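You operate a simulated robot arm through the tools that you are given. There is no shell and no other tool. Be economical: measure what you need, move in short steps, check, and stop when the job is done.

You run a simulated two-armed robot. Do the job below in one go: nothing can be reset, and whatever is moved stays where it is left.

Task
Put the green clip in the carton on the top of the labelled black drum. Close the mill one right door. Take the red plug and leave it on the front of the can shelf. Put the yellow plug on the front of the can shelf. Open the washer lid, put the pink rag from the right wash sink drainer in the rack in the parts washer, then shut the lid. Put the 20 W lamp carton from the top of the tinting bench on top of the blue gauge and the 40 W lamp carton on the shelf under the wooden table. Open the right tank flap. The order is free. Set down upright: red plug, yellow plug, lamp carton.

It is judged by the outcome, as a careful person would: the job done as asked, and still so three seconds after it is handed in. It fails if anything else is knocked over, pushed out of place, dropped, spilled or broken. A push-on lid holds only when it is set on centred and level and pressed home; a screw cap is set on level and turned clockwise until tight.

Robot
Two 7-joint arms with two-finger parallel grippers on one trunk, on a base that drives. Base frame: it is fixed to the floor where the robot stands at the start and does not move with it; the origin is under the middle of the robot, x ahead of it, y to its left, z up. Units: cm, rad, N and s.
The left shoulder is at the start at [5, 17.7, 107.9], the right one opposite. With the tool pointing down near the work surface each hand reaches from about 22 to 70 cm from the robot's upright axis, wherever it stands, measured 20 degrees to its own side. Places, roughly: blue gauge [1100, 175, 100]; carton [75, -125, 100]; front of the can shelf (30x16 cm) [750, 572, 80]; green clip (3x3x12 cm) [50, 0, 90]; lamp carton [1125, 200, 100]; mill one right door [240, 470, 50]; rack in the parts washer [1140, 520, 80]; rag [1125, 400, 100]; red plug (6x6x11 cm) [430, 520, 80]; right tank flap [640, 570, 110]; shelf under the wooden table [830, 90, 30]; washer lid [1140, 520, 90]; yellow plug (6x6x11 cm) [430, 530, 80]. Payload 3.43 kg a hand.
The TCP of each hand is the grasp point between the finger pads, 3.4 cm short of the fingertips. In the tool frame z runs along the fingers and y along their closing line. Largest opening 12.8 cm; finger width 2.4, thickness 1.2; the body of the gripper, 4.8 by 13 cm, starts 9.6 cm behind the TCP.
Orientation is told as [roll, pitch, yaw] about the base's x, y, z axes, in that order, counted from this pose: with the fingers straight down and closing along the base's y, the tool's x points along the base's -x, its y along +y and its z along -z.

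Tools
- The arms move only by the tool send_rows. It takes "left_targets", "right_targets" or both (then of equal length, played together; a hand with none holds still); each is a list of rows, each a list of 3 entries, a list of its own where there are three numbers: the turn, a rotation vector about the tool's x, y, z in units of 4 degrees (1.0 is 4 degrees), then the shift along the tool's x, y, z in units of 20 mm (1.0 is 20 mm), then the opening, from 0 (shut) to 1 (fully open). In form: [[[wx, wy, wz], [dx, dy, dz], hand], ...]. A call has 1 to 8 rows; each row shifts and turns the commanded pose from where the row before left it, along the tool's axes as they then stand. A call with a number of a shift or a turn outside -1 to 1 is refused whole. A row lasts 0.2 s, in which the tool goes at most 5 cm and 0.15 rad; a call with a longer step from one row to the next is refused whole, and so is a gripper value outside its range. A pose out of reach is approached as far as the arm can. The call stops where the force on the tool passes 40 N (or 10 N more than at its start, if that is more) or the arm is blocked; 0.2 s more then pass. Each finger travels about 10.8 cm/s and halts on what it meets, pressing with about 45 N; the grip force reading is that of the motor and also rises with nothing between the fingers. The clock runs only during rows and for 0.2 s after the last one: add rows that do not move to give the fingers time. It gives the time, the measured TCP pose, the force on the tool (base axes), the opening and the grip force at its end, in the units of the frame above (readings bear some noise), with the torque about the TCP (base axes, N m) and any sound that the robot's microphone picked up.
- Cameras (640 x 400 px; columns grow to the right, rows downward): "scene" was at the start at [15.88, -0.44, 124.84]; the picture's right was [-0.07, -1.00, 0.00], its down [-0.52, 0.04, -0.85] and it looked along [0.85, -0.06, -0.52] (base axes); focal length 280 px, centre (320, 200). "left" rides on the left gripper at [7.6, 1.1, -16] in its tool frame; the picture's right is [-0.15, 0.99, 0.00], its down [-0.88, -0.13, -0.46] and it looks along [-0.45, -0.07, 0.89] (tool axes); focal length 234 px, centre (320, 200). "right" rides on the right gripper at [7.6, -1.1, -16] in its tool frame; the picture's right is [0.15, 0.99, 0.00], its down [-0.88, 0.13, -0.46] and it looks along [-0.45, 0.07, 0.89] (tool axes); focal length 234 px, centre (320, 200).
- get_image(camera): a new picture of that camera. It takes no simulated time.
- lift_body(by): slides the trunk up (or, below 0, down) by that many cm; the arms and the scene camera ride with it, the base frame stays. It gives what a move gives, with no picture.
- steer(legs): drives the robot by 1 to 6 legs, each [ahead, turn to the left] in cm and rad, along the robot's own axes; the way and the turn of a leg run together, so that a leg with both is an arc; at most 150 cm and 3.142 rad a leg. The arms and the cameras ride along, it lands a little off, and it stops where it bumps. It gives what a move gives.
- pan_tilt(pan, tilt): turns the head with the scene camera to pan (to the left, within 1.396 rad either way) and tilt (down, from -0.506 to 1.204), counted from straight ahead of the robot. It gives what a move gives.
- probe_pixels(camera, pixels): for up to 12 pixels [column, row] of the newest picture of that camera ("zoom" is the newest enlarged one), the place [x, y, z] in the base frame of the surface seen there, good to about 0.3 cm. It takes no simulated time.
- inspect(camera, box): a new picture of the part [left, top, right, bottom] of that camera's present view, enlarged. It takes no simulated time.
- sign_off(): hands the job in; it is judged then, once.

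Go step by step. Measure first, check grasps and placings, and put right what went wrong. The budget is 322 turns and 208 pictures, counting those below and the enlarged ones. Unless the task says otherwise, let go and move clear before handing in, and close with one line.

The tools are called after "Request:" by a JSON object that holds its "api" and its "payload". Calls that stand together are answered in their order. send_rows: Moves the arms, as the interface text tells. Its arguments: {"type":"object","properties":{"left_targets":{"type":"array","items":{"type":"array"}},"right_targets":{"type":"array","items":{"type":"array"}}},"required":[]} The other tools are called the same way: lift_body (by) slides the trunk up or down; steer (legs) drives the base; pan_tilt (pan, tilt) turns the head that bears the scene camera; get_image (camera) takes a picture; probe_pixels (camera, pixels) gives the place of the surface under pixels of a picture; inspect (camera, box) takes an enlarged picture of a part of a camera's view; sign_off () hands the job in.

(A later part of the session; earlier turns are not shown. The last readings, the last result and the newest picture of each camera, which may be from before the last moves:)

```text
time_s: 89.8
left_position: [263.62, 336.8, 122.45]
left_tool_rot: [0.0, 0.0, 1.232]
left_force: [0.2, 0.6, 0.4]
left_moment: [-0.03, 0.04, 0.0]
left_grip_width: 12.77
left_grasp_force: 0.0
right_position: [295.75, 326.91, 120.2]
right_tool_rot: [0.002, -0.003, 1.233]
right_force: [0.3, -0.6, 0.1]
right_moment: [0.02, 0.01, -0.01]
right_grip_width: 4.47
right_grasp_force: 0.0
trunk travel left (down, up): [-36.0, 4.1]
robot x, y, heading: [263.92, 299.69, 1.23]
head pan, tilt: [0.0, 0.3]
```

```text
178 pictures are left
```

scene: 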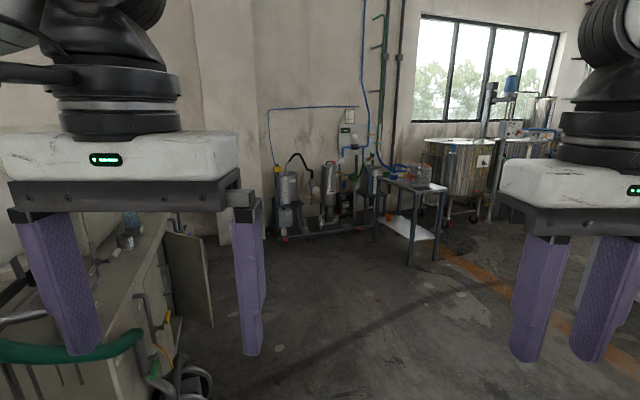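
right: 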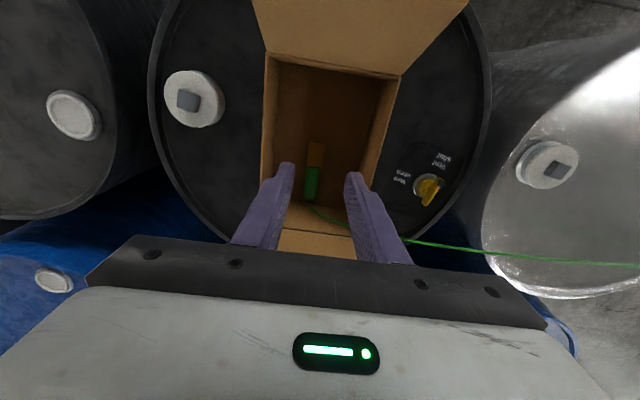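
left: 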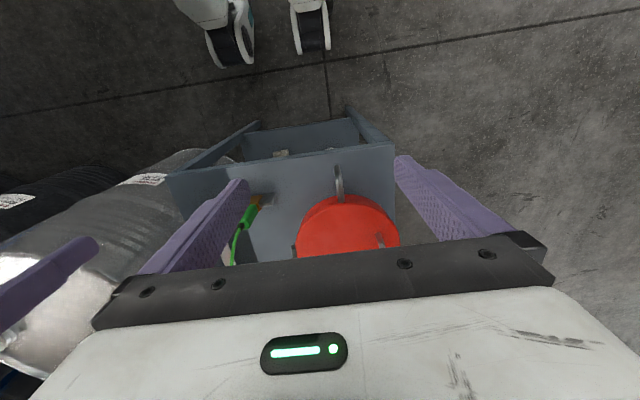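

Floor toward (315,445) is clear; the small table at (410,195) probably holds the plugs. Driving and facing the mill.

Request:
{"api": "steer", "payload": {"legs": [[150, 0], [0, 1.91]]}}

Request:
{"api": "pan_tilt", "payload": {"pan": 0.0, "tilt": 0.55}}

Request:
{"api": "get_image", "payload": {"camera": "scene"}}

```text
time_s: 101.7
left_position: [277.36, 427.14, 122.47]
left_tool_rot: [0.0, -0.001, 3.131]
left_force: [-0.1, 0.3, -0.1]
left_moment: [0.01, -0.02, -0.01]
left_grip_width: 12.78
left_grasp_force: 0.1
right_position: [276.24, 460.85, 120.21]
right_tool_rot: [0.002, -0.001, 3.132]
right_force: [-0.3, -0.8, 0.8]
right_moment: [0.0, -0.03, 0.01]
right_grip_width: 4.51
right_grasp_force: 0.1
trunk travel left (down, up): [-36.0, 4.1]
robot x, y, heading: [312.79, 438.99, 3.132]
head pan, tilt: [0.0, 0.3]
```

```text
time_s: 102.5
left_position: [277.32, 427.25, 122.46]
left_tool_rot: [0.0, 0.0, 3.131]
left_force: [0.1, 0.4, -0.6]
left_moment: [-0.04, 0.0, 0.01]
left_grip_width: 12.8
left_grasp_force: 0.1
right_position: [276.22, 460.79, 120.19]
right_tool_rot: [0.002, -0.002, 3.132]
right_force: [-0.5, 0.1, -0.2]
right_moment: [-0.01, 0.01, -0.02]
right_grip_width: 4.48
right_grasp_force: 0.1
trunk travel left (down, up): [-36.0, 4.1]
robot x, y, heading: [312.4, 439.39, 3.137]
head pan, tilt: [0.0, 0.55]
```

```text
177 pictures are left
```

scene: 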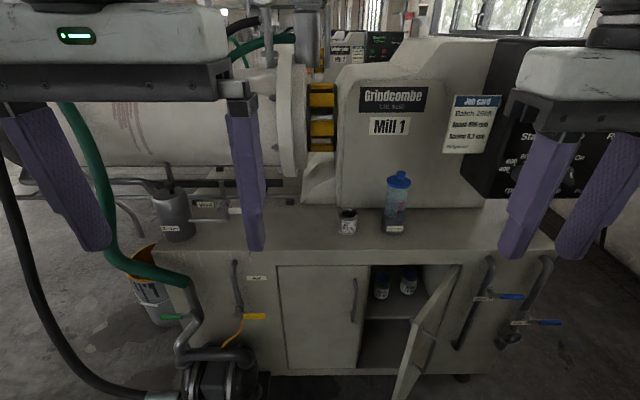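

This is Mill 1: left door closed (320,310), right door open (425,320) hinged at its right. Measuring.

Request:
{"api": "probe_pixels", "payload": {"camera": "scene", "pixels": [[455, 270], [412, 330], [425, 320], [400, 390], [430, 300], [368, 275], [358, 295], [360, 365], [437, 340], [487, 260], [480, 297], [440, 260]]}}

Request:
{"api": "inspect", "payload": {"camera": "scene", "box": [330, 230, 570, 400]}}

```text
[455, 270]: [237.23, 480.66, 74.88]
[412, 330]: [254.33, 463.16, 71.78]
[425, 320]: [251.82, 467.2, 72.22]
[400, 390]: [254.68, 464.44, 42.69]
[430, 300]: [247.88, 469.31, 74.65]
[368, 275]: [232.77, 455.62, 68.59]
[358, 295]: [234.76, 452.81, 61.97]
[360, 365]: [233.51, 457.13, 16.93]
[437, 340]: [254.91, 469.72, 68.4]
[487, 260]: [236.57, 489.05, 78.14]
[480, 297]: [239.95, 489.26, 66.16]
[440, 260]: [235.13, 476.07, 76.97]
```

```text
2.35 times, centred on (450, 315) of scene
```

zoom: 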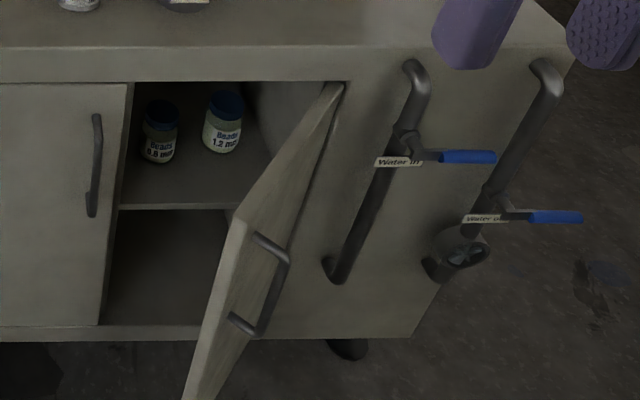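

The door runs from hinge (236,480.5) to free edge (255,462), z up to 75, its handle near the free edge. I'll close the right fist, tilt it forward ~44° and move it to y≈470 for pushing the outer face.

Request:
{"api": "send_rows", "payload": {"right_targets": [[[0, -1, 0], [0, -0.6, 0], 0.0], [[0, -1, 0], [0, -0.6, 0], 0.0], [[0, -1, 0], [0, -0.6, 0], 0.0], [[0, -1, 0], [0, -0.6, 0], 0.0], [[0, -1, 0], [0, -0.6, 0], 0.0], [[0, -1, 0], [0, -0.6, 0], 0.0], [[0, -1, 0], [0, -0.6, 0], 0.0], [[0, -1, 0], [0, -0.6, 0], 0.0]]}}

Request:
{"api": "send_rows", "payload": {"right_targets": [[[0, -1, 0], [0, 0, 0], 0.0], [[0, -1, 0], [0, 0, 0], 0.0], [[0, -1, 0], [0, 0, 0], 0.0]]}}

Request:
{"api": "lift_body", "payload": {"by": -35}}

```text
time_s: 104.3
left_position: [277.37, 427.16, 122.39]
left_tool_rot: [-0.001, -0.001, 3.13]
left_force: [-0.3, -0.3, 0.4]
left_moment: [0.0, 0.02, -0.01]
left_grip_width: 12.79
left_grasp_force: 0.0
right_position: [276.3, 470.37, 120.29]
right_tool_rot: [-0.002, -0.559, 3.133]
right_force: [0.3, -0.3, 0.4]
right_moment: [-0.03, 0.02, -0.02]
right_grip_width: 0.01
right_grasp_force: 32.8
trunk travel left (down, up): [-36.0, 4.1]
robot x, y, heading: [312.61, 439.4, 3.132]
head pan, tilt: [0.0, 0.55]
```

```text
time_s: 105.1
left_position: [277.32, 427.18, 122.52]
left_tool_rot: [-0.001, -0.002, 3.13]
left_force: [-0.2, -0.4, 0.5]
left_moment: [-0.01, -0.03, -0.01]
left_grip_width: 12.78
left_grasp_force: 0.1
right_position: [276.38, 470.4, 120.29]
right_tool_rot: [0.002, -0.771, 3.129]
right_force: [-0.2, 0.8, -0.3]
right_moment: [-0.02, -0.01, -0.05]
right_grip_width: 0.0
right_grasp_force: 33.2
trunk travel left (down, up): [-36.0, 4.1]
robot x, y, heading: [312.31, 439.37, 3.135]
head pan, tilt: [0.0, 0.55]
```

```text
time_s: 108.5
left_position: [277.36, 427.17, 87.38]
left_tool_rot: [-0.001, 0.001, 3.131]
left_force: [-1.7, -0.1, 0.2]
left_moment: [-0.01, 0.04, 0.01]
left_grip_width: 12.83
left_grasp_force: 0.1
right_position: [276.29, 470.31, 85.14]
right_tool_rot: [0.002, -0.77, 3.132]
right_force: [-0.3, -0.2, 0.3]
right_moment: [0.03, -0.02, 0.0]
right_grip_width: 0.03
right_grasp_force: 33.2
trunk travel left (down, up): [-1.0, 39.1]
robot x, y, heading: [312.8, 439.36, 3.134]
head pan, tilt: [0.0, 0.55]
```

Hand at (276,470,85) tilted 44°. Lowering it 20 cm in front of the door, then checking.

Request:
{"api": "send_rows", "payload": {"right_targets": [[[0, 0, 0], [0.87, 0, 0.9], 0.0], [[0, 0, 0], [0.87, 0, 0.9], 0.0], [[0, 0, 0], [0.87, 0, 0.9], 0.0], [[0, 0, 0], [0.87, 0, 0.9], 0.0], [[0, 0, 0], [0.87, 0, 0.9], 0.0], [[0, 0, 0], [0.87, 0, 0.9], 0.0], [[0, 0, 0], [0.87, 0, 0.9], 0.0], [[0, 0, 0], [0.87, 0, 0.9], 0.0]]}}

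Request:
{"api": "get_image", "payload": {"camera": "scene"}}

Request:
{"api": "get_image", "payload": {"camera": "right"}}

```text
time_s: 110.3
left_position: [277.29, 427.25, 87.44]
left_tool_rot: [0.001, -0.001, 3.131]
left_force: [-0.4, 0.2, 0.3]
left_moment: [-0.01, -0.02, -0.04]
left_grip_width: 12.81
left_grasp_force: 0.1
right_position: [270.57, 472.91, 68.19]
right_tool_rot: [0.003, -0.769, 3.13]
right_force: [0.4, 0.5, -0.1]
right_moment: [0.01, 0.01, 0.0]
right_grip_width: 0.01
right_grasp_force: 32.9
right hand out of reach, approached as far as the arm can: row 2, 3, 4, 5, 6, 7, 8
trunk travel left (down, up): [-1.0, 39.1]
robot x, y, heading: [312.52, 439.28, 3.13]
head pan, tilt: [0.0, 0.55]
```

```text
175 pictures are left
```

scene: 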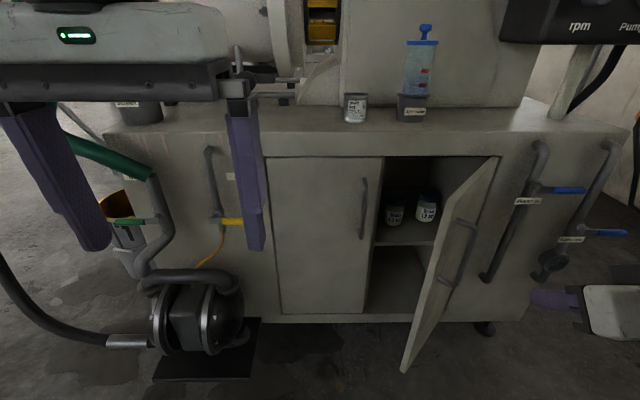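

```text
174 pictures are left
```

right: 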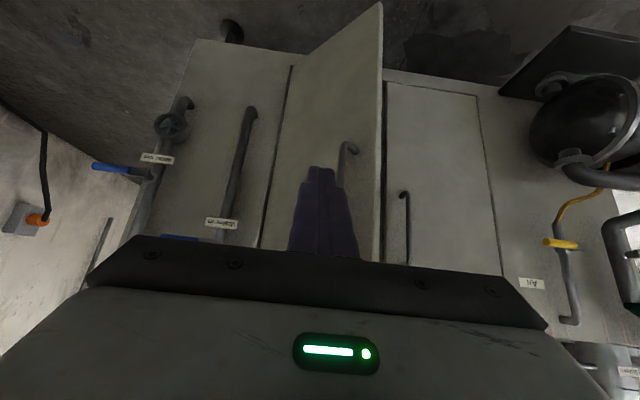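

The fist points at the door's outer face beside the handle (right view (330,200)). Driving 12 cm closer, then pushing with the arm.

Request:
{"api": "steer", "payload": {"legs": [[13, 0]]}}

Request:
{"api": "send_rows", "payload": {"right_targets": [[[0, 0, 0], [-0.72, 0, 0.7], 0.0], [[0, 0, 0], [-0.72, 0, 0.7], 0.0], [[0, 0, 0], [-0.72, 0, 0.7], 0.0], [[0, 0, 0], [-0.72, 0, 0.7], 0.0], [[0, 0, 0], [-0.72, 0, 0.7], 0.0], [[0, 0, 0], [-0.72, 0, 0.7], 0.0], [[0, 0, 0], [-0.72, 0, 0.7], 0.0], [[0, 0, 0], [-0.72, 0, 0.7], 0.0]]}}

Request:
{"api": "get_image", "payload": {"camera": "scene"}}

```text
time_s: 111.6
left_position: [264.52, 427.33, 87.36]
left_tool_rot: [-0.001, -0.001, 3.132]
left_force: [-0.5, -0.1, -0.7]
left_moment: [-0.03, 0.03, -0.02]
left_grip_width: 12.81
left_grasp_force: 0.1
right_position: [257.86, 473.13, 68.25]
right_tool_rot: [0.001, -0.768, 3.129]
right_force: [1.1, -0.5, -0.2]
right_moment: [0.01, -0.01, 0.0]
right_grip_width: 0.0
right_grasp_force: 32.8
trunk travel left (down, up): [-1.0, 39.1]
robot x, y, heading: [299.98, 439.58, 3.138]
head pan, tilt: [0.0, 0.55]
```

```text
time_s: 113.4
left_position: [264.54, 427.31, 87.47]
left_tool_rot: [-0.001, -0.001, 3.132]
left_force: [0.0, -0.4, -0.3]
left_moment: [0.01, 0.01, 0.01]
left_grip_width: 12.8
left_grasp_force: 0.0
right_position: [241.73, 473.26, 68.27]
right_tool_rot: [0.001, -0.768, 3.13]
right_force: [-0.7, -0.7, -0.4]
right_moment: [0.0, 0.01, -0.02]
right_grip_width: 0.01
right_grasp_force: 32.7
trunk travel left (down, up): [-1.0, 39.1]
robot x, y, heading: [299.87, 439.89, 3.13]
head pan, tilt: [0.0, 0.55]
```

```text
173 pictures are left
```

scene: 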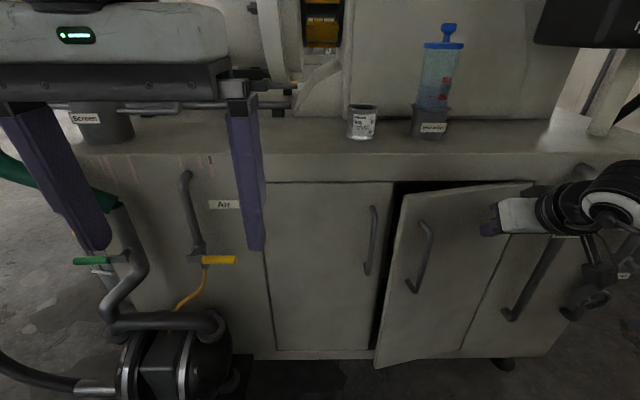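

The door is nearly shut (small gap at (395,280)). Pushing further until it stops.

Request:
{"api": "send_rows", "payload": {"right_targets": [[[0, 0, 0], [-0.4, 0, 0.38], 0.0], [[0, 0, 0], [-0.4, 0, 0.38], 0.0], [[0, 0, 0], [-0.3, 0, 0.28], 0.0], [[0, 0, 0], [-0.3, 0, 0.28], 0.0], [[0, 0, 0], [-0.2, 0, 0.2], 0.0]]}}

Request:
{"api": "get_image", "payload": {"camera": "scene"}}

```text
time_s: 114.5
left_position: [264.63, 427.39, 87.49]
left_tool_rot: [-0.001, 0.001, 3.129]
left_force: [-0.5, 0.1, -0.2]
left_moment: [0.01, 0.0, 0.03]
left_grip_width: 12.79
left_grasp_force: 0.1
right_position: [238.52, 473.22, 68.14]
right_tool_rot: [0.002, -0.755, 3.129]
right_force: [12.2, -1.1, 4.6]
right_moment: [-0.02, -0.03, 0.05]
right_grip_width: 0.01
right_grasp_force: 33.3
trunk travel left (down, up): [-1.0, 39.1]
robot x, y, heading: [299.71, 439.42, 3.13]
head pan, tilt: [0.0, 0.55]
stopped in row 5 (right hand): the force on the tool passed its limit at 48 N (the readings are from after the stop); the commanded pose is now the measured one
```

```text
172 pictures are left
```

scene: 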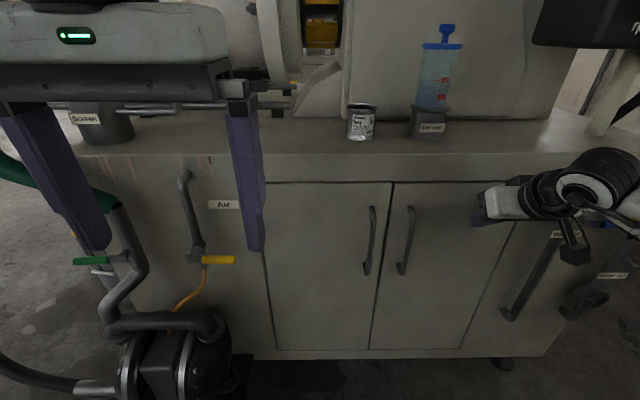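

The door is flush shut (seam at (385,270) closed). Backing off, raising the trunk, and straightening the hand.

Request:
{"api": "steer", "payload": {"legs": [[-30, 0]]}}

Request:
{"api": "lift_body", "payload": {"by": 25}}

Request:
{"api": "send_rows", "payload": {"right_targets": [[[0, 1, 0], [0, 0, -0.5], 0.3], [[0, 1, 0], [0, 0, -0.5], 0.3], [[0, 1, 0], [0, 0, -0.5], 0.3], [[0, 1, 0], [0, 0, -0.5], 0.3], [[0, 1, 0], [0, 0, -0.5], 0.3], [[0, 1, 0], [0, 0, -0.5], 0.3], [[0, 1, 0], [0, 0, -0.5], 0.3], [[0, 1, 0], [0, 0, -0.5], 0.3]]}}

Request:
{"api": "send_rows", "payload": {"right_targets": [[[0, 1, 0], [0, 0.5, -1], 0.7], [[0, 1, 0], [0, 0.5, -1], 0.7], [[0, 0.8, 0], [0, 0.5, -1], 0.7], [[0, 0, 0], [0, 0.5, -1], 0.7], [[0, 0, 0], [0, 0.5, -1], 0.7]]}}

Request:
{"api": "steer", "payload": {"legs": [[0, -1.57]]}}

Request:
{"api": "pan_tilt", "payload": {"pan": -0.6, "tilt": 0.5}}

Request:
{"api": "get_image", "payload": {"camera": "scene"}}

```text
time_s: 116.5
left_position: [294.48, 427.07, 87.47]
left_tool_rot: [0.002, 0.001, 3.131]
left_force: [0.3, 0.4, 0.5]
left_moment: [-0.02, 0.0, -0.03]
left_grip_width: 12.79
left_grasp_force: 0.0
right_position: [268.13, 472.8, 68.04]
right_tool_rot: [0.002, -0.754, 3.13]
right_force: [-0.1, 0.2, -0.3]
right_moment: [0.0, 0.0, -0.01]
right_grip_width: 0.02
right_grasp_force: 33.1
trunk travel left (down, up): [-1.0, 39.1]
robot x, y, heading: [329.86, 439.03, 3.134]
head pan, tilt: [0.0, 0.55]
```

```text
time_s: 119.1
left_position: [294.61, 427.05, 112.38]
left_tool_rot: [0.0, 0.0, 3.13]
left_force: [0.4, 0.6, 1.2]
left_moment: [-0.01, 0.04, -0.02]
left_grip_width: 12.83
left_grasp_force: 0.0
right_position: [268.09, 472.79, 93.07]
right_tool_rot: [0.001, -0.754, 3.132]
right_force: [-0.3, 0.2, -0.2]
right_moment: [0.02, 0.0, 0.0]
right_grip_width: 0.0
right_grasp_force: 33.6
trunk travel left (down, up): [-26.0, 14.1]
robot x, y, heading: [329.8, 438.97, 3.136]
head pan, tilt: [0.0, 0.55]
```

```text
time_s: 120.9
left_position: [294.58, 426.98, 112.48]
left_tool_rot: [0.0, 0.0, 3.131]
left_force: [0.7, -0.1, 0.1]
left_moment: [-0.05, 0.03, 0.0]
left_grip_width: 12.81
left_grasp_force: 0.1
right_position: [272.06, 472.74, 99.91]
right_tool_rot: [0.001, -0.194, 3.134]
right_force: [-0.5, -0.4, -0.5]
right_moment: [0.02, -0.01, 0.03]
right_grip_width: 3.83
right_grasp_force: 0.2
trunk travel left (down, up): [-26.0, 14.1]
robot x, y, heading: [329.65, 438.89, 3.133]
head pan, tilt: [0.0, 0.55]
```

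```text
time_s: 122.1
left_position: [294.59, 426.95, 112.33]
left_tool_rot: [0.001, 0.002, 3.13]
left_force: [0.4, -0.8, 0.5]
left_moment: [0.02, -0.04, 0.01]
left_grip_width: 12.79
left_grasp_force: 0.1
right_position: [272.75, 467.99, 109.84]
right_tool_rot: [0.001, 0.001, 3.132]
right_force: [-0.9, 0.5, 0.7]
right_moment: [0.01, 0.02, -0.01]
right_grip_width: 8.97
right_grasp_force: 0.0
trunk travel left (down, up): [-26.0, 14.1]
robot x, y, heading: [330.17, 439.08, 3.132]
head pan, tilt: [0.0, 0.55]
```

```text
time_s: 126.4
left_position: [318.49, 474.72, 112.47]
left_tool_rot: [0.001, 0.001, 1.53]
left_force: [-0.2, -0.4, 0.8]
left_moment: [0.04, 0.02, 0.02]
left_grip_width: 12.8
left_grasp_force: 0.2
right_position: [360.17, 495.34, 109.84]
right_tool_rot: [0.002, 0.0, 1.532]
right_force: [0.4, -0.1, -0.3]
right_moment: [0.03, 0.0, -0.01]
right_grip_width: 8.97
right_grasp_force: 0.0
trunk travel left (down, up): [-26.0, 14.1]
robot x, y, heading: [329.83, 439.49, 1.533]
head pan, tilt: [0.0, 0.55]
```

```text
time_s: 127.4
left_position: [318.56, 474.73, 112.4]
left_tool_rot: [-0.001, 0.0, 1.53]
left_force: [0.1, 0.6, 0.7]
left_moment: [0.01, 0.03, 0.01]
left_grip_width: 12.81
left_grasp_force: 0.1
right_position: [360.11, 495.44, 109.84]
right_tool_rot: [0.001, -0.001, 1.532]
right_force: [0.5, 0.0, -0.3]
right_moment: [0.0, 0.03, -0.03]
right_grip_width: 8.98
right_grasp_force: 0.0
trunk travel left (down, up): [-26.0, 14.1]
robot x, y, heading: [329.79, 439.04, 1.534]
head pan, tilt: [-0.6, 0.499]
```

```text
171 pictures are left
```

scene: 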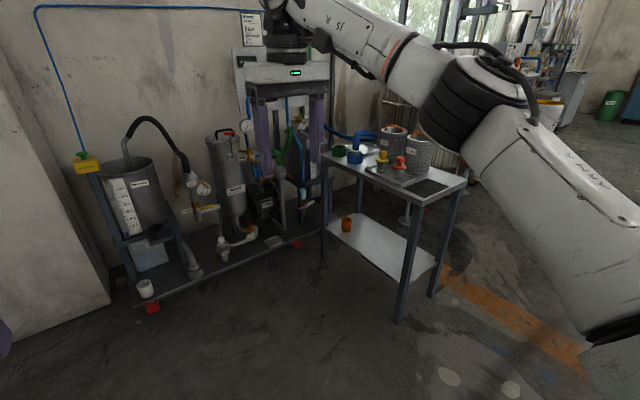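

The table at (400,175) carries a red plug (399,163) and a yellow plug (383,156), each near grey canisters. Measuring.

Request:
{"api": "inspect", "payload": {"camera": "scene", "box": [310, 110, 480, 220]}}

Request:
{"api": "probe_pixels", "payload": {"camera": "scene", "pixels": [[399, 163], [399, 171], [383, 157], [383, 162], [322, 155], [415, 200], [464, 180], [388, 145], [418, 155], [430, 187], [340, 152], [400, 318]]}}

```text
3.64 times, centred on (395, 165) of scene
```

zoom: 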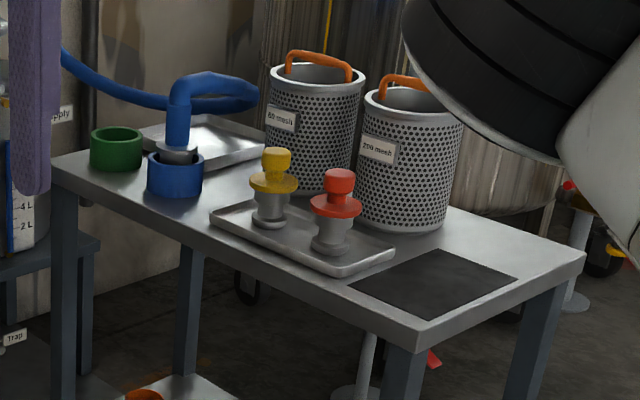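

```text
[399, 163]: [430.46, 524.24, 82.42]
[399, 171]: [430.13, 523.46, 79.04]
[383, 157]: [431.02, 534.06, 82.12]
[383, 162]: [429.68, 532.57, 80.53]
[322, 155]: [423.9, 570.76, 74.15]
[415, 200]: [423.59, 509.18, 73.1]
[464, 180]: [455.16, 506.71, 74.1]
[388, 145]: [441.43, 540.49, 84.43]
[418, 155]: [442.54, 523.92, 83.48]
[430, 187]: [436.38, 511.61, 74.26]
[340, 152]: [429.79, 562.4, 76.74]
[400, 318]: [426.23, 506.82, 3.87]
```

Table top z≈74, front edge x≈424, y 507–571; plugs at (430.5,524) and (431,533). I'll retract the right hand and check the pump cart's extent before approaching from -x.

Request:
{"api": "probe_pixels", "payload": {"camera": "scene", "pixels": [[150, 295], [290, 240], [130, 170], [225, 140], [245, 235], [240, 180], [300, 150], [145, 290], [60, 260]]}}

Request:
{"api": "send_rows", "payload": {"right_targets": [[[0, 0, 0], [1, 0, 0], 0.5], [[0, 0, 0], [1, 0, 0], 0.5], [[0, 0, 0], [1, 0.2, 0], 0.5], [[0, 0, 0], [1, 0.2, 0], 0.5], [[0, 0, 0], [1, 0.2, 0], 0.5], [[0, 0, 0], [1, 0.2, 0], 0.5], [[0, 0, 0], [1, 0.2, 0], 0.5], [[0, 0, 0], [1, 0.2, 0], 0.5]], "left_targets": [[[0, 0, 0], [0, 0, 0], 0.5], [[0, 0, 0], [0, 0, 0], 0.5], [[0, 0, 0], [0, 0, 0], 0.5], [[0, 0, 0], [0, 0, 0], 0.5], [[0, 0, 0], [0, 0, 0], 0.5], [[0, 0, 0], [0, 0, 0], 0.5], [[0, 0, 0], [0, 0, 0], 0.5], [[0, 0, 0], [0, 0, 0], 0.5]]}}

```text
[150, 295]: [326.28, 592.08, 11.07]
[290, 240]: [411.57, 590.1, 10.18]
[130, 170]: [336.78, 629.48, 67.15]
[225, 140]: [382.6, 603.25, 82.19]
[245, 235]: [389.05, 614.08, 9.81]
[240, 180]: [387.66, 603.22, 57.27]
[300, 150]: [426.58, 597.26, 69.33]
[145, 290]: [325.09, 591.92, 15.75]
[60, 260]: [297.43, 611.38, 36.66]
```

```text
time_s: 129.2
left_position: [318.49, 474.78, 112.46]
left_tool_rot: [0.0, 0.001, 1.53]
left_force: [0.5, -0.4, -0.2]
left_moment: [-0.05, 0.03, -0.02]
left_grip_width: 6.4
left_grasp_force: 0.1
right_position: [357.14, 479.48, 109.78]
right_tool_rot: [0.0, 0.001, 1.531]
right_force: [-0.9, 0.3, -0.9]
right_moment: [0.03, 0.02, -0.01]
right_grip_width: 6.42
right_grasp_force: 0.0
trunk travel left (down, up): [-26.0, 14.1]
robot x, y, heading: [329.27, 439.48, 1.527]
head pan, tilt: [-0.6, 0.499]
```

Cart front is at y≈590, everything low. Driving to about (376,529) facing the table.

Request:
{"api": "steer", "payload": {"legs": [[0, -0.45], [100, 0], [0, -1.08]]}}

Request:
{"api": "pan_tilt", "payload": {"pan": 0.0, "tilt": 0.7}}

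Request:
{"api": "get_image", "payload": {"camera": "scene"}}

```text
time_s: 138.4
left_position: [411.72, 539.27, 112.46]
left_tool_rot: [-0.001, -0.001, -0.008]
left_force: [-0.5, 0.2, 0.2]
left_moment: [0.01, 0.04, 0.03]
left_grip_width: 6.4
left_grasp_force: 0.1
right_position: [417.78, 500.95, 109.81]
right_tool_rot: [0.001, 0.0, -0.005]
right_force: [0.5, 0.4, 0.6]
right_moment: [0.01, -0.01, -0.03]
right_grip_width: 6.41
right_grasp_force: 0.1
trunk travel left (down, up): [-26.0, 14.1]
robot x, y, heading: [376.32, 527.33, 0.001]
head pan, tilt: [-0.6, 0.499]
```

```text
time_s: 139.4
left_position: [411.74, 539.41, 112.41]
left_tool_rot: [0.0, 0.0, -0.005]
left_force: [0.0, -0.3, -0.3]
left_moment: [-0.01, -0.03, -0.01]
left_grip_width: 6.42
left_grasp_force: 0.0
right_position: [417.64, 500.93, 109.92]
right_tool_rot: [0.002, 0.0, -0.005]
right_force: [-0.3, -0.2, 0.1]
right_moment: [0.0, -0.02, 0.01]
right_grip_width: 6.39
right_grasp_force: 0.1
trunk travel left (down, up): [-26.0, 14.1]
robot x, y, heading: [376.75, 526.8, -0.007]
head pan, tilt: [0.0, 0.7]
```

```text
169 pictures are left
```

scene: 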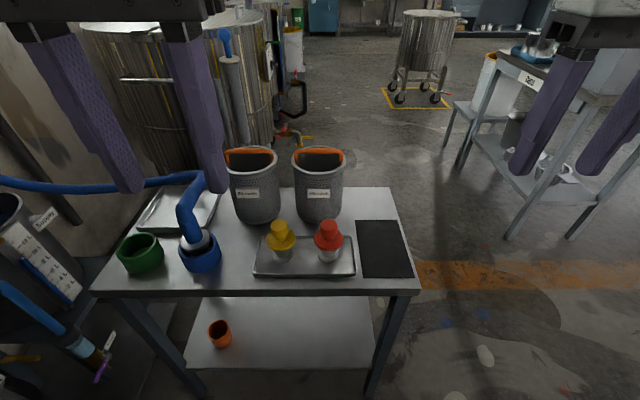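

Arrived in front of the table with both plugs in view (yellow (281,237), red (328,237)). Measuring them finely.

Request:
{"api": "inspect", "payload": {"camera": "scene", "box": [230, 200, 390, 300]}}

Request:
{"api": "probe_pixels", "payload": {"camera": "scene", "pixels": [[280, 225], [279, 229], [328, 225], [328, 229], [281, 244], [328, 243], [328, 256], [282, 256], [318, 215], [265, 220], [255, 160], [325, 262]]}}

```text
4.00 times, centred on (310, 250) of scene
```

zoom: 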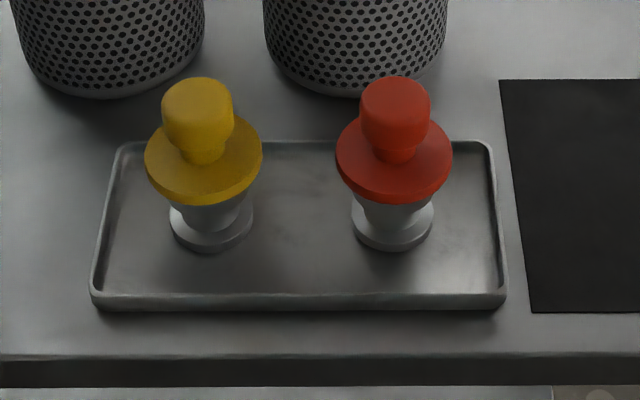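

```text
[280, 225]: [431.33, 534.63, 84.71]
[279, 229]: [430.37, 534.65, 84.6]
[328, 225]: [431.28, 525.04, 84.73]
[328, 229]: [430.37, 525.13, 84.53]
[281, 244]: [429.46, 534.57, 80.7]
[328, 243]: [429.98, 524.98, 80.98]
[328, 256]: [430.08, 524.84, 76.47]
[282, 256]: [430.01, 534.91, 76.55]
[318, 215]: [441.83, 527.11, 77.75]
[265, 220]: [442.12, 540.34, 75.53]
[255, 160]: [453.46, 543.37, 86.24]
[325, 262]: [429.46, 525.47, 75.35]
```

Yellow centre ≈(431.5,534.7), red ≈(431.5,525.0), knobs z≈82–86. Left hand goes over the yellow plug first.

Request:
{"api": "send_rows", "payload": {"left_targets": [[[0, 0, 0], [-1, -0.24, 0], 0.45], [[0, 0, 0], [-1, -0.24, 0], 0.45], [[0, 0, 0], [-1, -0.24, 0], 0.45], [[0, 0, 0], [-1, -0.24, 0], 0.45], [[0, 0, 0], [-1, -0.24, 0], 0.45], [[0, 0, 0], [-1, -0.24, 0], 0.45], [[0, 0, 0], [-1, -0.24, 0], 0.45], [[0, 0, 0], [-1, -0.24, 0], 0.45]]}}

Request:
{"api": "send_rows", "payload": {"left_targets": [[[0, 0, 0], [-0.95, -0.22, 0], 0.45], [[0, 0, 0], [-0.95, -0.22, 0.5], 0.45], [[0, 0, 0], [0, 0, 1], 0.45], [[0, 0, 0], [0, 0, 1], 0.45], [[0, 0, 0], [0, 0, 1], 0.45], [[0, 0, 0], [0, 0, 1], 0.45], [[0, 0, 0], [0, 0, 1], 0.45], [[0, 0, 0], [0, 0, 1], 0.45]]}}

Request:
{"api": "get_image", "payload": {"camera": "left"}}

Request:
{"api": "get_image", "payload": {"camera": "scene"}}

```text
time_s: 141.2
left_position: [427.71, 535.25, 112.45]
left_tool_rot: [0.001, 0.001, -0.007]
left_force: [0.4, 0.4, 0.2]
left_moment: [0.02, 0.0, 0.01]
left_grip_width: 5.76
left_grasp_force: 0.0
right_position: [417.8, 500.98, 109.85]
right_tool_rot: [0.003, 0.0, -0.005]
right_force: [0.1, 0.2, 0.0]
right_moment: [0.02, -0.01, 0.0]
right_grip_width: 6.41
right_grasp_force: 0.1
trunk travel left (down, up): [-26.0, 14.1]
robot x, y, heading: [376.37, 527.14, 0.0]
head pan, tilt: [0.0, 0.7]
```

```text
time_s: 143.0
left_position: [431.69, 534.56, 99.3]
left_tool_rot: [0.0, 0.0, -0.007]
left_force: [0.0, 0.8, 0.1]
left_moment: [-0.03, 0.0, 0.02]
left_grip_width: 5.77
left_grasp_force: 0.0
right_position: [417.79, 501.02, 109.87]
right_tool_rot: [0.001, -0.001, -0.003]
right_force: [-0.4, -1.0, 0.0]
right_moment: [0.0, 0.0, 0.01]
right_grip_width: 6.4
right_grasp_force: 0.0
trunk travel left (down, up): [-26.0, 14.1]
robot x, y, heading: [376.65, 526.98, -0.001]
head pan, tilt: [0.0, 0.7]
```

```text
167 pictures are left
```

left: 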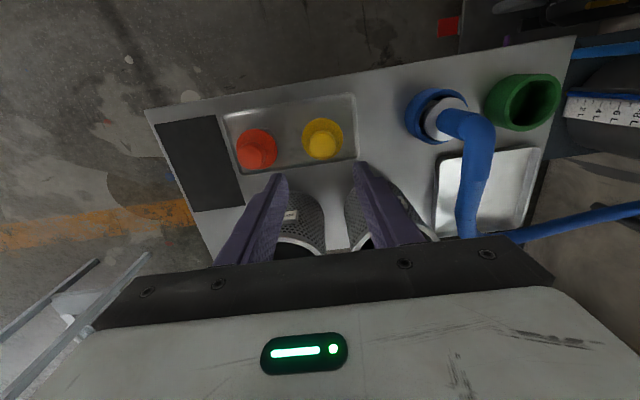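

```text
166 pictures are left
```

scene: 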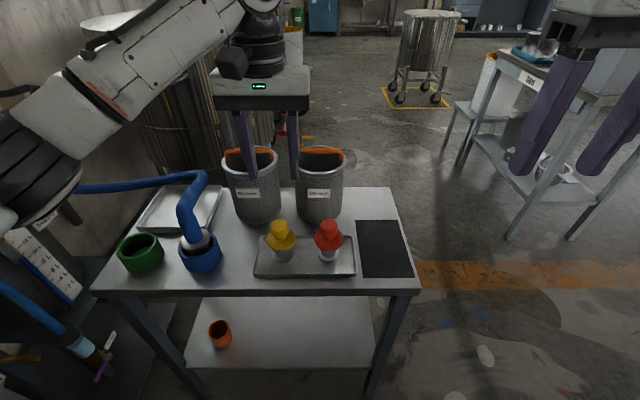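

Left camera shows the yellow knob centred between the fingers (322,140). Descending to z≈85 and gripping.

Request:
{"api": "send_rows", "payload": {"left_targets": [[[0, 0, 0], [0, 0, 1], 0.45], [[0, 0, 0], [0, 0, 1], 0.45], [[0, 0, 0], [0, 0, 1], 0.45], [[0, 0, 0], [0, 0, 1], 0.45], [[0, 0, 0], [0, 0, 1], 0.45], [[0, 0, 0], [0, 0, 1], 0.45], [[0, 0, 0], [0, 0, 0.9], 0.45], [[0, 0, 0], [0, 0, 0], 0.45]]}}

Request:
{"api": "get_image", "payload": {"camera": "scene"}}

```text
time_s: 144.8
left_position: [431.33, 534.34, 85.61]
left_tool_rot: [-0.001, -0.001, -0.007]
left_force: [-0.5, 0.3, -0.3]
left_moment: [0.04, 0.01, 0.01]
left_grip_width: 5.74
left_grasp_force: 0.1
right_position: [417.72, 501.0, 109.89]
right_tool_rot: [0.002, -0.001, -0.004]
right_force: [0.7, 0.8, 0.7]
right_moment: [-0.04, 0.03, 0.0]
right_grip_width: 6.37
right_grasp_force: 0.1
trunk travel left (down, up): [-26.0, 14.1]
robot x, y, heading: [376.74, 526.79, -0.007]
head pan, tilt: [0.0, 0.7]
```

```text
165 pictures are left
```

scene: 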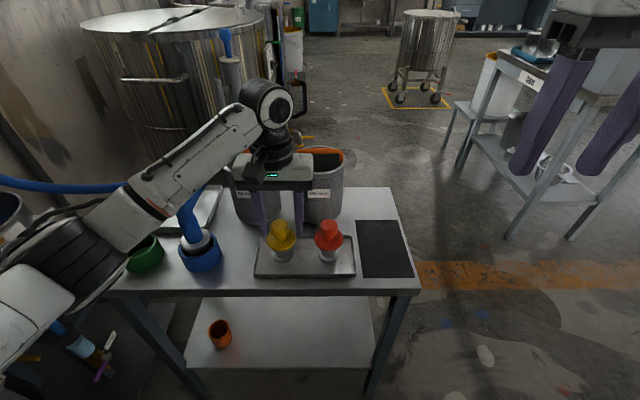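

I'll zoom to verify that the fingers straddle the knob rather than standing behind it.

Request:
{"api": "inspect", "payload": {"camera": "scene", "box": [220, 150, 380, 290]}}

Request:
{"api": "get_image", "payload": {"camera": "left"}}

```text
2.86 times, centred on (300, 220) of scene
```

zoom: 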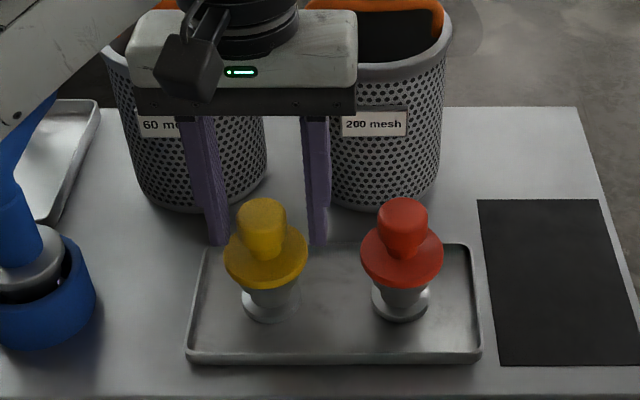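

```text
163 pictures are left
```

left: 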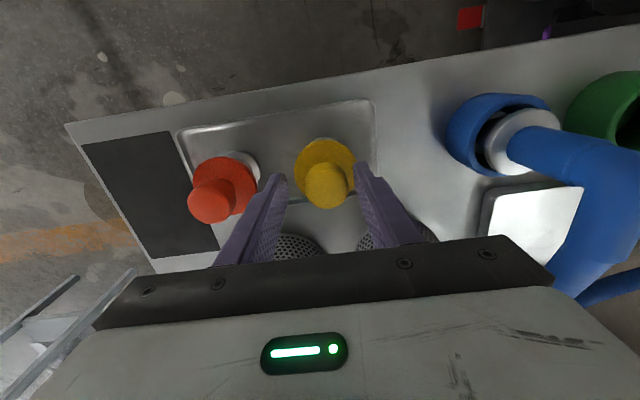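

The fingers look slightly too far forward and barely past the knob top. Probing the knob and finger tips in this zoom's view.

Request:
{"api": "inspect", "payload": {"camera": "scene", "box": [260, 200, 350, 270]}}

Request:
{"api": "probe_pixels", "payload": {"camera": "left", "pixels": [[325, 185], [325, 175], [325, 195], [325, 168], [325, 204], [310, 185], [340, 185], [325, 150], [275, 178], [360, 168]]}}

```text
5.71 times, centred on (305, 235) of scene
```

zoom: 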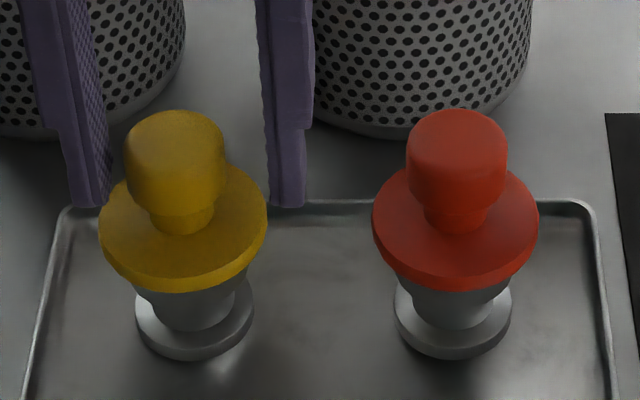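

```text
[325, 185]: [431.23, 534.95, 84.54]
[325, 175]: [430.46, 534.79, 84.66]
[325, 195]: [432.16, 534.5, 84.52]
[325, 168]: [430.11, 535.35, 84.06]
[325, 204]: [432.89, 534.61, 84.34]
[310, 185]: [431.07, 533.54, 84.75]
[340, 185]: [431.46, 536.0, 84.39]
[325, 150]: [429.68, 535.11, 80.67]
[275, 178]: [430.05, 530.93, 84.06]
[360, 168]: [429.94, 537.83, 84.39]
```

Knob top is z 84.6 centred at (431.4,534.8), flange z≈80.7. Lowering 1.1 cm, nudging +y 0.4, and closing.

Request:
{"api": "send_rows", "payload": {"left_targets": [[[0, 0, 0], [0, 0.2, 0.3], 0.45], [[0, 0, 0], [0, 0, 0.25], 0.45], [[0, 0, 0], [0, 0, 0], 0.2], [[0, 0, 0], [0, 0, 0], 0.0], [[0, 0, 0], [0, 0, 0], 0.0]]}}

Request:
{"api": "get_image", "payload": {"camera": "left"}}

```text
time_s: 146.0
left_position: [431.52, 534.92, 84.42]
left_tool_rot: [0.0, -0.001, -0.006]
left_force: [1.2, 0.2, -0.2]
left_moment: [-0.01, -0.03, 0.02]
left_grip_width: 3.46
left_grasp_force: 44.7
right_position: [417.74, 501.02, 109.92]
right_tool_rot: [0.001, 0.002, -0.005]
right_force: [0.7, -0.6, 0.5]
right_moment: [0.01, -0.03, 0.03]
right_grip_width: 6.39
right_grasp_force: 0.0
trunk travel left (down, up): [-26.0, 14.1]
robot x, y, heading: [376.35, 526.83, -0.002]
head pan, tilt: [0.0, 0.7]
```

```text
161 pictures are left
```

left: 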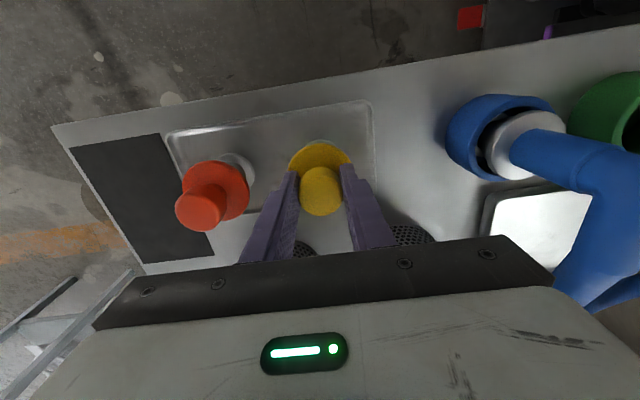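

Gripped at 3.46 cm. Lifting 16 cm and drawing it back.

Request:
{"api": "send_rows", "payload": {"left_targets": [[[0, 0, 0], [0, 0, -1], 0.0], [[0, 0, 0], [0, 0, -1], 0.0], [[0, 0, 0], [0, 0, -1], 0.0], [[0, 0, 0], [0, 0, -1], 0.0], [[0, 0, 0], [0, 0, -1], 0.0], [[0, 0, 0], [0, 0, -1], 0.0], [[0, 0, 0], [0, 0, -1], 0.0], [[0, 0, 0], [0, 0, -1], 0.0]]}}

Request:
{"api": "send_rows", "payload": {"left_targets": [[[0, 0, 0], [0, 0, -1], 0.0], [[0, 0, 0], [0, 0, -1], 0.0], [[0, 0, 0], [0.5, 0.5, -1], 0.0], [[0, 0, 0], [1, 0.5, -1], 0.0], [[0, 0, 0], [1, 0.5, -1], 0.0], [[0, 0, 0], [1, 0.5, 0], 0.0], [[0, 0, 0], [1, 0.5, 0], 0.0], [[0, 0, 0], [1, 0.5, 0], 0.0]]}}

Request:
{"api": "send_rows", "payload": {"left_targets": [[[0, 0, 0], [1, 0.5, 0], 0.0], [[0, 0, 0], [1, 0.5, 0], 0.0], [[0, 0, 0], [1, 0.5, 0], 0.0], [[0, 0, 0], [1, 0.5, 0], 0.0], [[0, 0, 0], [0.5, 0, 0], 0.0], [[0, 0, 0], [0, 0, 0], 0.0], [[0, 0, 0], [0, 0, 0], 0.0]], "right_targets": [[[0, 0, 0], [-1, 1, 0], 0.45], [[0, 0, 0], [-1, 1, 0], 0.45], [[0, 0, 0], [-1, 1, 0], 0.45], [[0, 0, 0], [-1, 1, 0], 0.45], [[0, 0, 0], [-1, 1, 0], 0.45], [[0, 0, 0], [-1, 1, 0], 0.45], [[0, 0, 0], [-0.85, 1, 0], 0.45]]}}

Request:
{"api": "get_image", "payload": {"camera": "scene"}}

```text
time_s: 147.8
left_position: [431.42, 534.93, 100.4]
left_tool_rot: [-0.001, 0.001, -0.008]
left_force: [-0.2, -0.5, 0.1]
left_moment: [-0.02, -0.02, 0.02]
left_grip_width: 0.0
left_grasp_force: 32.6
right_position: [417.75, 500.97, 109.98]
right_tool_rot: [0.002, 0.0, -0.006]
right_force: [-0.1, -1.0, 0.4]
right_moment: [-0.03, -0.02, 0.0]
right_grip_width: 6.4
right_grasp_force: 0.0
trunk travel left (down, up): [-26.0, 14.1]
robot x, y, heading: [376.49, 527.11, -0.006]
head pan, tilt: [0.0, 0.7]
```

```text
time_s: 149.6
left_position: [420.46, 540.95, 110.51]
left_tool_rot: [0.0, 0.0, -0.006]
left_force: [1.1, 0.7, 0.4]
left_moment: [-0.01, -0.03, 0.04]
left_grip_width: 0.04
left_grasp_force: 32.9
right_position: [417.69, 500.98, 109.83]
right_tool_rot: [0.002, -0.001, -0.005]
right_force: [0.3, 0.0, -0.1]
right_moment: [0.01, 0.02, 0.0]
right_grip_width: 6.38
right_grasp_force: 0.1
trunk travel left (down, up): [-26.0, 14.1]
robot x, y, heading: [376.52, 527.06, -0.005]
head pan, tilt: [0.0, 0.7]
```

```text
time_s: 151.2
left_position: [411.61, 545.04, 110.59]
left_tool_rot: [-0.001, 0.0, -0.007]
left_force: [0.0, 0.4, -0.6]
left_moment: [-0.03, 0.0, 0.02]
left_grip_width: 0.0
left_grasp_force: 33.2
right_position: [431.56, 514.92, 109.94]
right_tool_rot: [0.002, -0.001, -0.006]
right_force: [0.4, -0.8, 0.6]
right_moment: [0.0, 0.01, 0.0]
right_grip_width: 5.77
right_grasp_force: 0.1
trunk travel left (down, up): [-26.0, 14.1]
robot x, y, heading: [376.43, 526.72, -0.005]
head pan, tilt: [0.0, 0.7]
```

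```text
160 pictures are left
```

scene: 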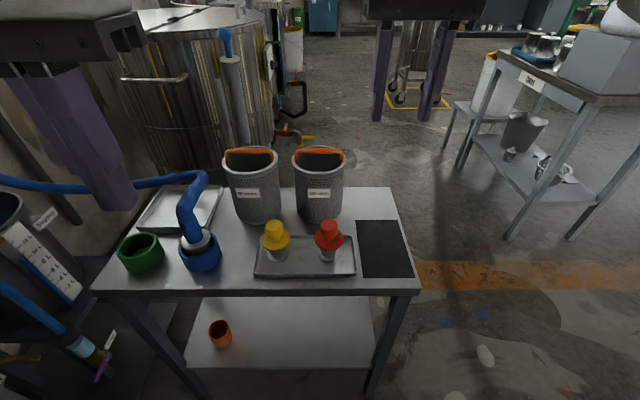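

The left hand came up empty: the knob slipped out and the yellow plug still stands (px (275,240)). I'll instead grip the wide flange. First re-measure both plugs.

Request:
{"api": "inspect", "payload": {"camera": "scene", "box": [240, 200, 370, 290]}}

Request:
{"api": "probe_pixels", "payload": {"camera": "scene", "pixels": [[275, 224], [275, 228], [328, 224], [328, 228], [265, 242], [286, 242], [317, 241], [340, 241], [275, 249], [329, 248], [275, 258], [328, 258]]}}

```text
4.44 times, centred on (305, 245) of scene
```

zoom: 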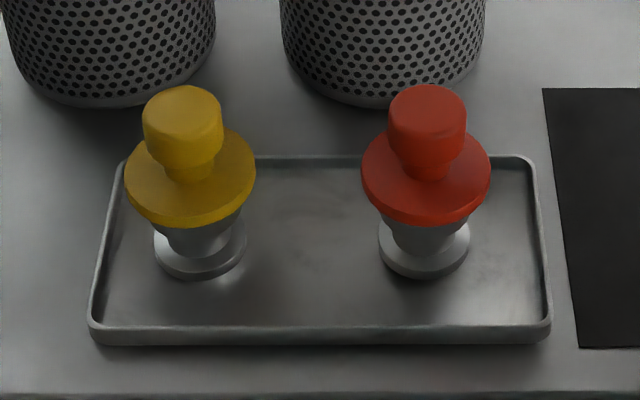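

```text
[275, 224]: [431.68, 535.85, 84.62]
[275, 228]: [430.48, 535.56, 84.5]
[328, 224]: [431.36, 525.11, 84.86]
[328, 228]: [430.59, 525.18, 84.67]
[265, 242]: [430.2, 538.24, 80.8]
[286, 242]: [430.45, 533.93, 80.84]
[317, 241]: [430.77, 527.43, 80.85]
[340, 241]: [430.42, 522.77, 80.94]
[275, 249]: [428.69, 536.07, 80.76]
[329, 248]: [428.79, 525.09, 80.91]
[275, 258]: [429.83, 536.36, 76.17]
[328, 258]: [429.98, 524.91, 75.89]
```

Yellow now at ≈(431.6,536), red (431.6,525); flanges top z 80.85. Right hand over the red plug with 8 cm opening and down.

Request:
{"api": "send_rows", "payload": {"right_targets": [[[0, 0, 0], [0, 1, 0], 0.62], [[0, 0, 0], [0, 1, 0], 0.62], [[0, 0, 0], [0, 1, 0.5], 0.62], [[0, 0, 0], [0, 1, 0.5], 0.62], [[0, 0, 0], [0, 1, 1], 0.62], [[0, 0, 0], [0, 0, 1], 0.62], [[0, 0, 0], [0, 0, 1], 0.62], [[0, 0, 0], [0, 0, 1], 0.62]]}}

Request:
{"api": "send_rows", "payload": {"right_targets": [[[0, 0, 0], [0, 0, 1], 0.62], [[0, 0, 0], [0, 0, 1], 0.62], [[0, 0, 0], [0, 0, 1], 0.62], [[0, 0, 0], [0, 0, 1], 0.62], [[0, 0, 0], [0, 0, 1], 0.62], [[0, 0, 0], [0, 0, 1], 0.62], [[0, 0, 0], [0, 0, 0], 0.62]]}}

Request:
{"api": "get_image", "payload": {"camera": "right"}}

```text
time_s: 153.0
left_position: [411.73, 544.94, 110.51]
left_tool_rot: [0.0, 0.001, -0.006]
left_force: [-0.1, -0.2, 0.5]
left_moment: [0.0, -0.04, 0.0]
left_grip_width: 0.01
left_grasp_force: 32.7
right_position: [431.67, 524.88, 99.87]
right_tool_rot: [0.001, 0.0, -0.006]
right_force: [0.3, -0.1, -0.1]
right_moment: [-0.01, 0.01, 0.02]
right_grip_width: 7.95
right_grasp_force: 0.1
trunk travel left (down, up): [-26.0, 14.1]
robot x, y, heading: [376.68, 526.95, -0.003]
head pan, tilt: [0.0, 0.7]
```

```text
time_s: 154.6
left_position: [411.59, 544.95, 110.48]
left_tool_rot: [-0.001, 0.001, -0.006]
left_force: [-0.3, -0.3, 0.2]
left_moment: [-0.01, -0.02, -0.01]
left_grip_width: 0.02
left_grasp_force: 32.7
right_position: [431.56, 524.93, 87.99]
right_tool_rot: [0.001, 0.0, -0.008]
right_force: [0.5, 0.0, 0.5]
right_moment: [0.01, 0.02, -0.01]
right_grip_width: 7.92
right_grasp_force: 0.1
trunk travel left (down, up): [-26.0, 14.1]
robot x, y, heading: [376.65, 526.59, -0.007]
head pan, tilt: [0.0, 0.7]
```

```text
158 pictures are left
```

right: 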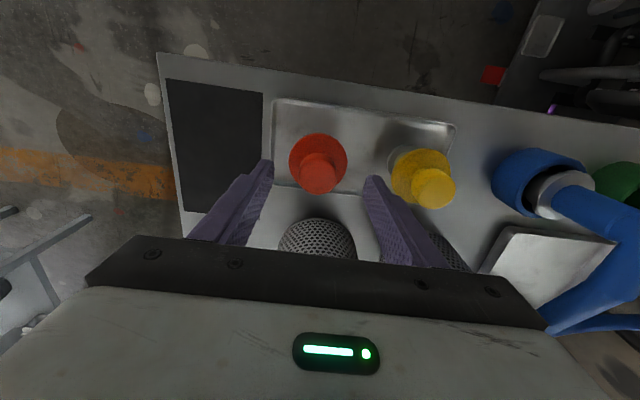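

The red plug is centred between the fingers, yellow clear. Descending to flange height and gripping.

Request:
{"api": "send_rows", "payload": {"right_targets": [[[0, 0, 0], [0, 0, 1], 0.62], [[0, 0, 0], [0, 0, 1], 0.62], [[0, 0, 0], [0, 0, 1], 0.62], [[0, 0, 0], [0, 0, 0.9], 0.62], [[0, 0, 0], [0, 0, 0], 0.4], [[0, 0, 0], [0, 0, 0], 0.35], [[0, 0, 0], [0, 0, 0], 0.35]]}}

Request:
{"api": "send_rows", "payload": {"right_targets": [[[0, 0, 0], [0, 0, -0.5], 0.35], [[0, 0, 0], [0, 0, -0.5], 0.35], [[0, 0, 0], [0, 0, -0.5], 0.35], [[0, 0, 0], [0, 0, 0], 0.35]]}}

Request:
{"api": "get_image", "payload": {"camera": "scene"}}

```text
time_s: 156.2
left_position: [411.6, 545.03, 110.46]
left_tool_rot: [0.0, -0.002, -0.007]
left_force: [0.8, -0.6, -0.4]
left_moment: [0.04, -0.02, -0.01]
left_grip_width: 0.0
left_grasp_force: 33.3
right_position: [431.62, 525.08, 80.16]
right_tool_rot: [0.003, -0.001, -0.005]
right_force: [0.1, 0.1, 0.0]
right_moment: [-0.01, -0.03, -0.01]
right_grip_width: 5.89
right_grasp_force: 45.4
trunk travel left (down, up): [-26.0, 14.1]
robot x, y, heading: [376.89, 527.17, -0.008]
head pan, tilt: [0.0, 0.7]
```

```text
time_s: 157.2
left_position: [411.59, 545.0, 110.5]
left_tool_rot: [0.0, 0.0, -0.008]
left_force: [-0.1, 0.0, 0.4]
left_moment: [0.01, 0.0, 0.01]
left_grip_width: 0.02
left_grasp_force: 33.6
right_position: [431.54, 524.83, 83.09]
right_tool_rot: [0.002, 0.0, -0.004]
right_force: [-0.4, 0.0, -0.5]
right_moment: [0.0, 0.03, 0.03]
right_grip_width: 5.88
right_grasp_force: 45.3
trunk travel left (down, up): [-26.0, 14.1]
robot x, y, heading: [376.35, 527.06, -0.013]
head pan, tilt: [0.0, 0.7]
```

```text
157 pictures are left
```

scene: 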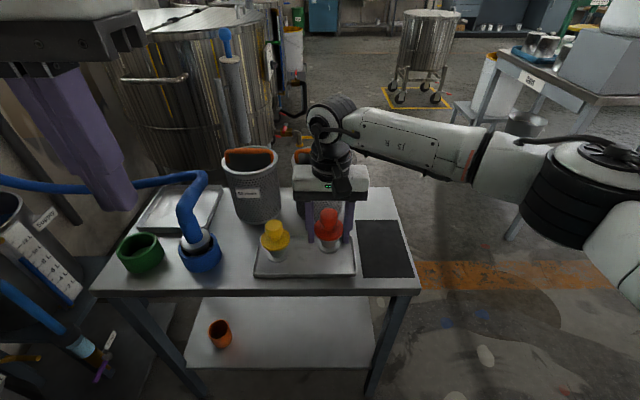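

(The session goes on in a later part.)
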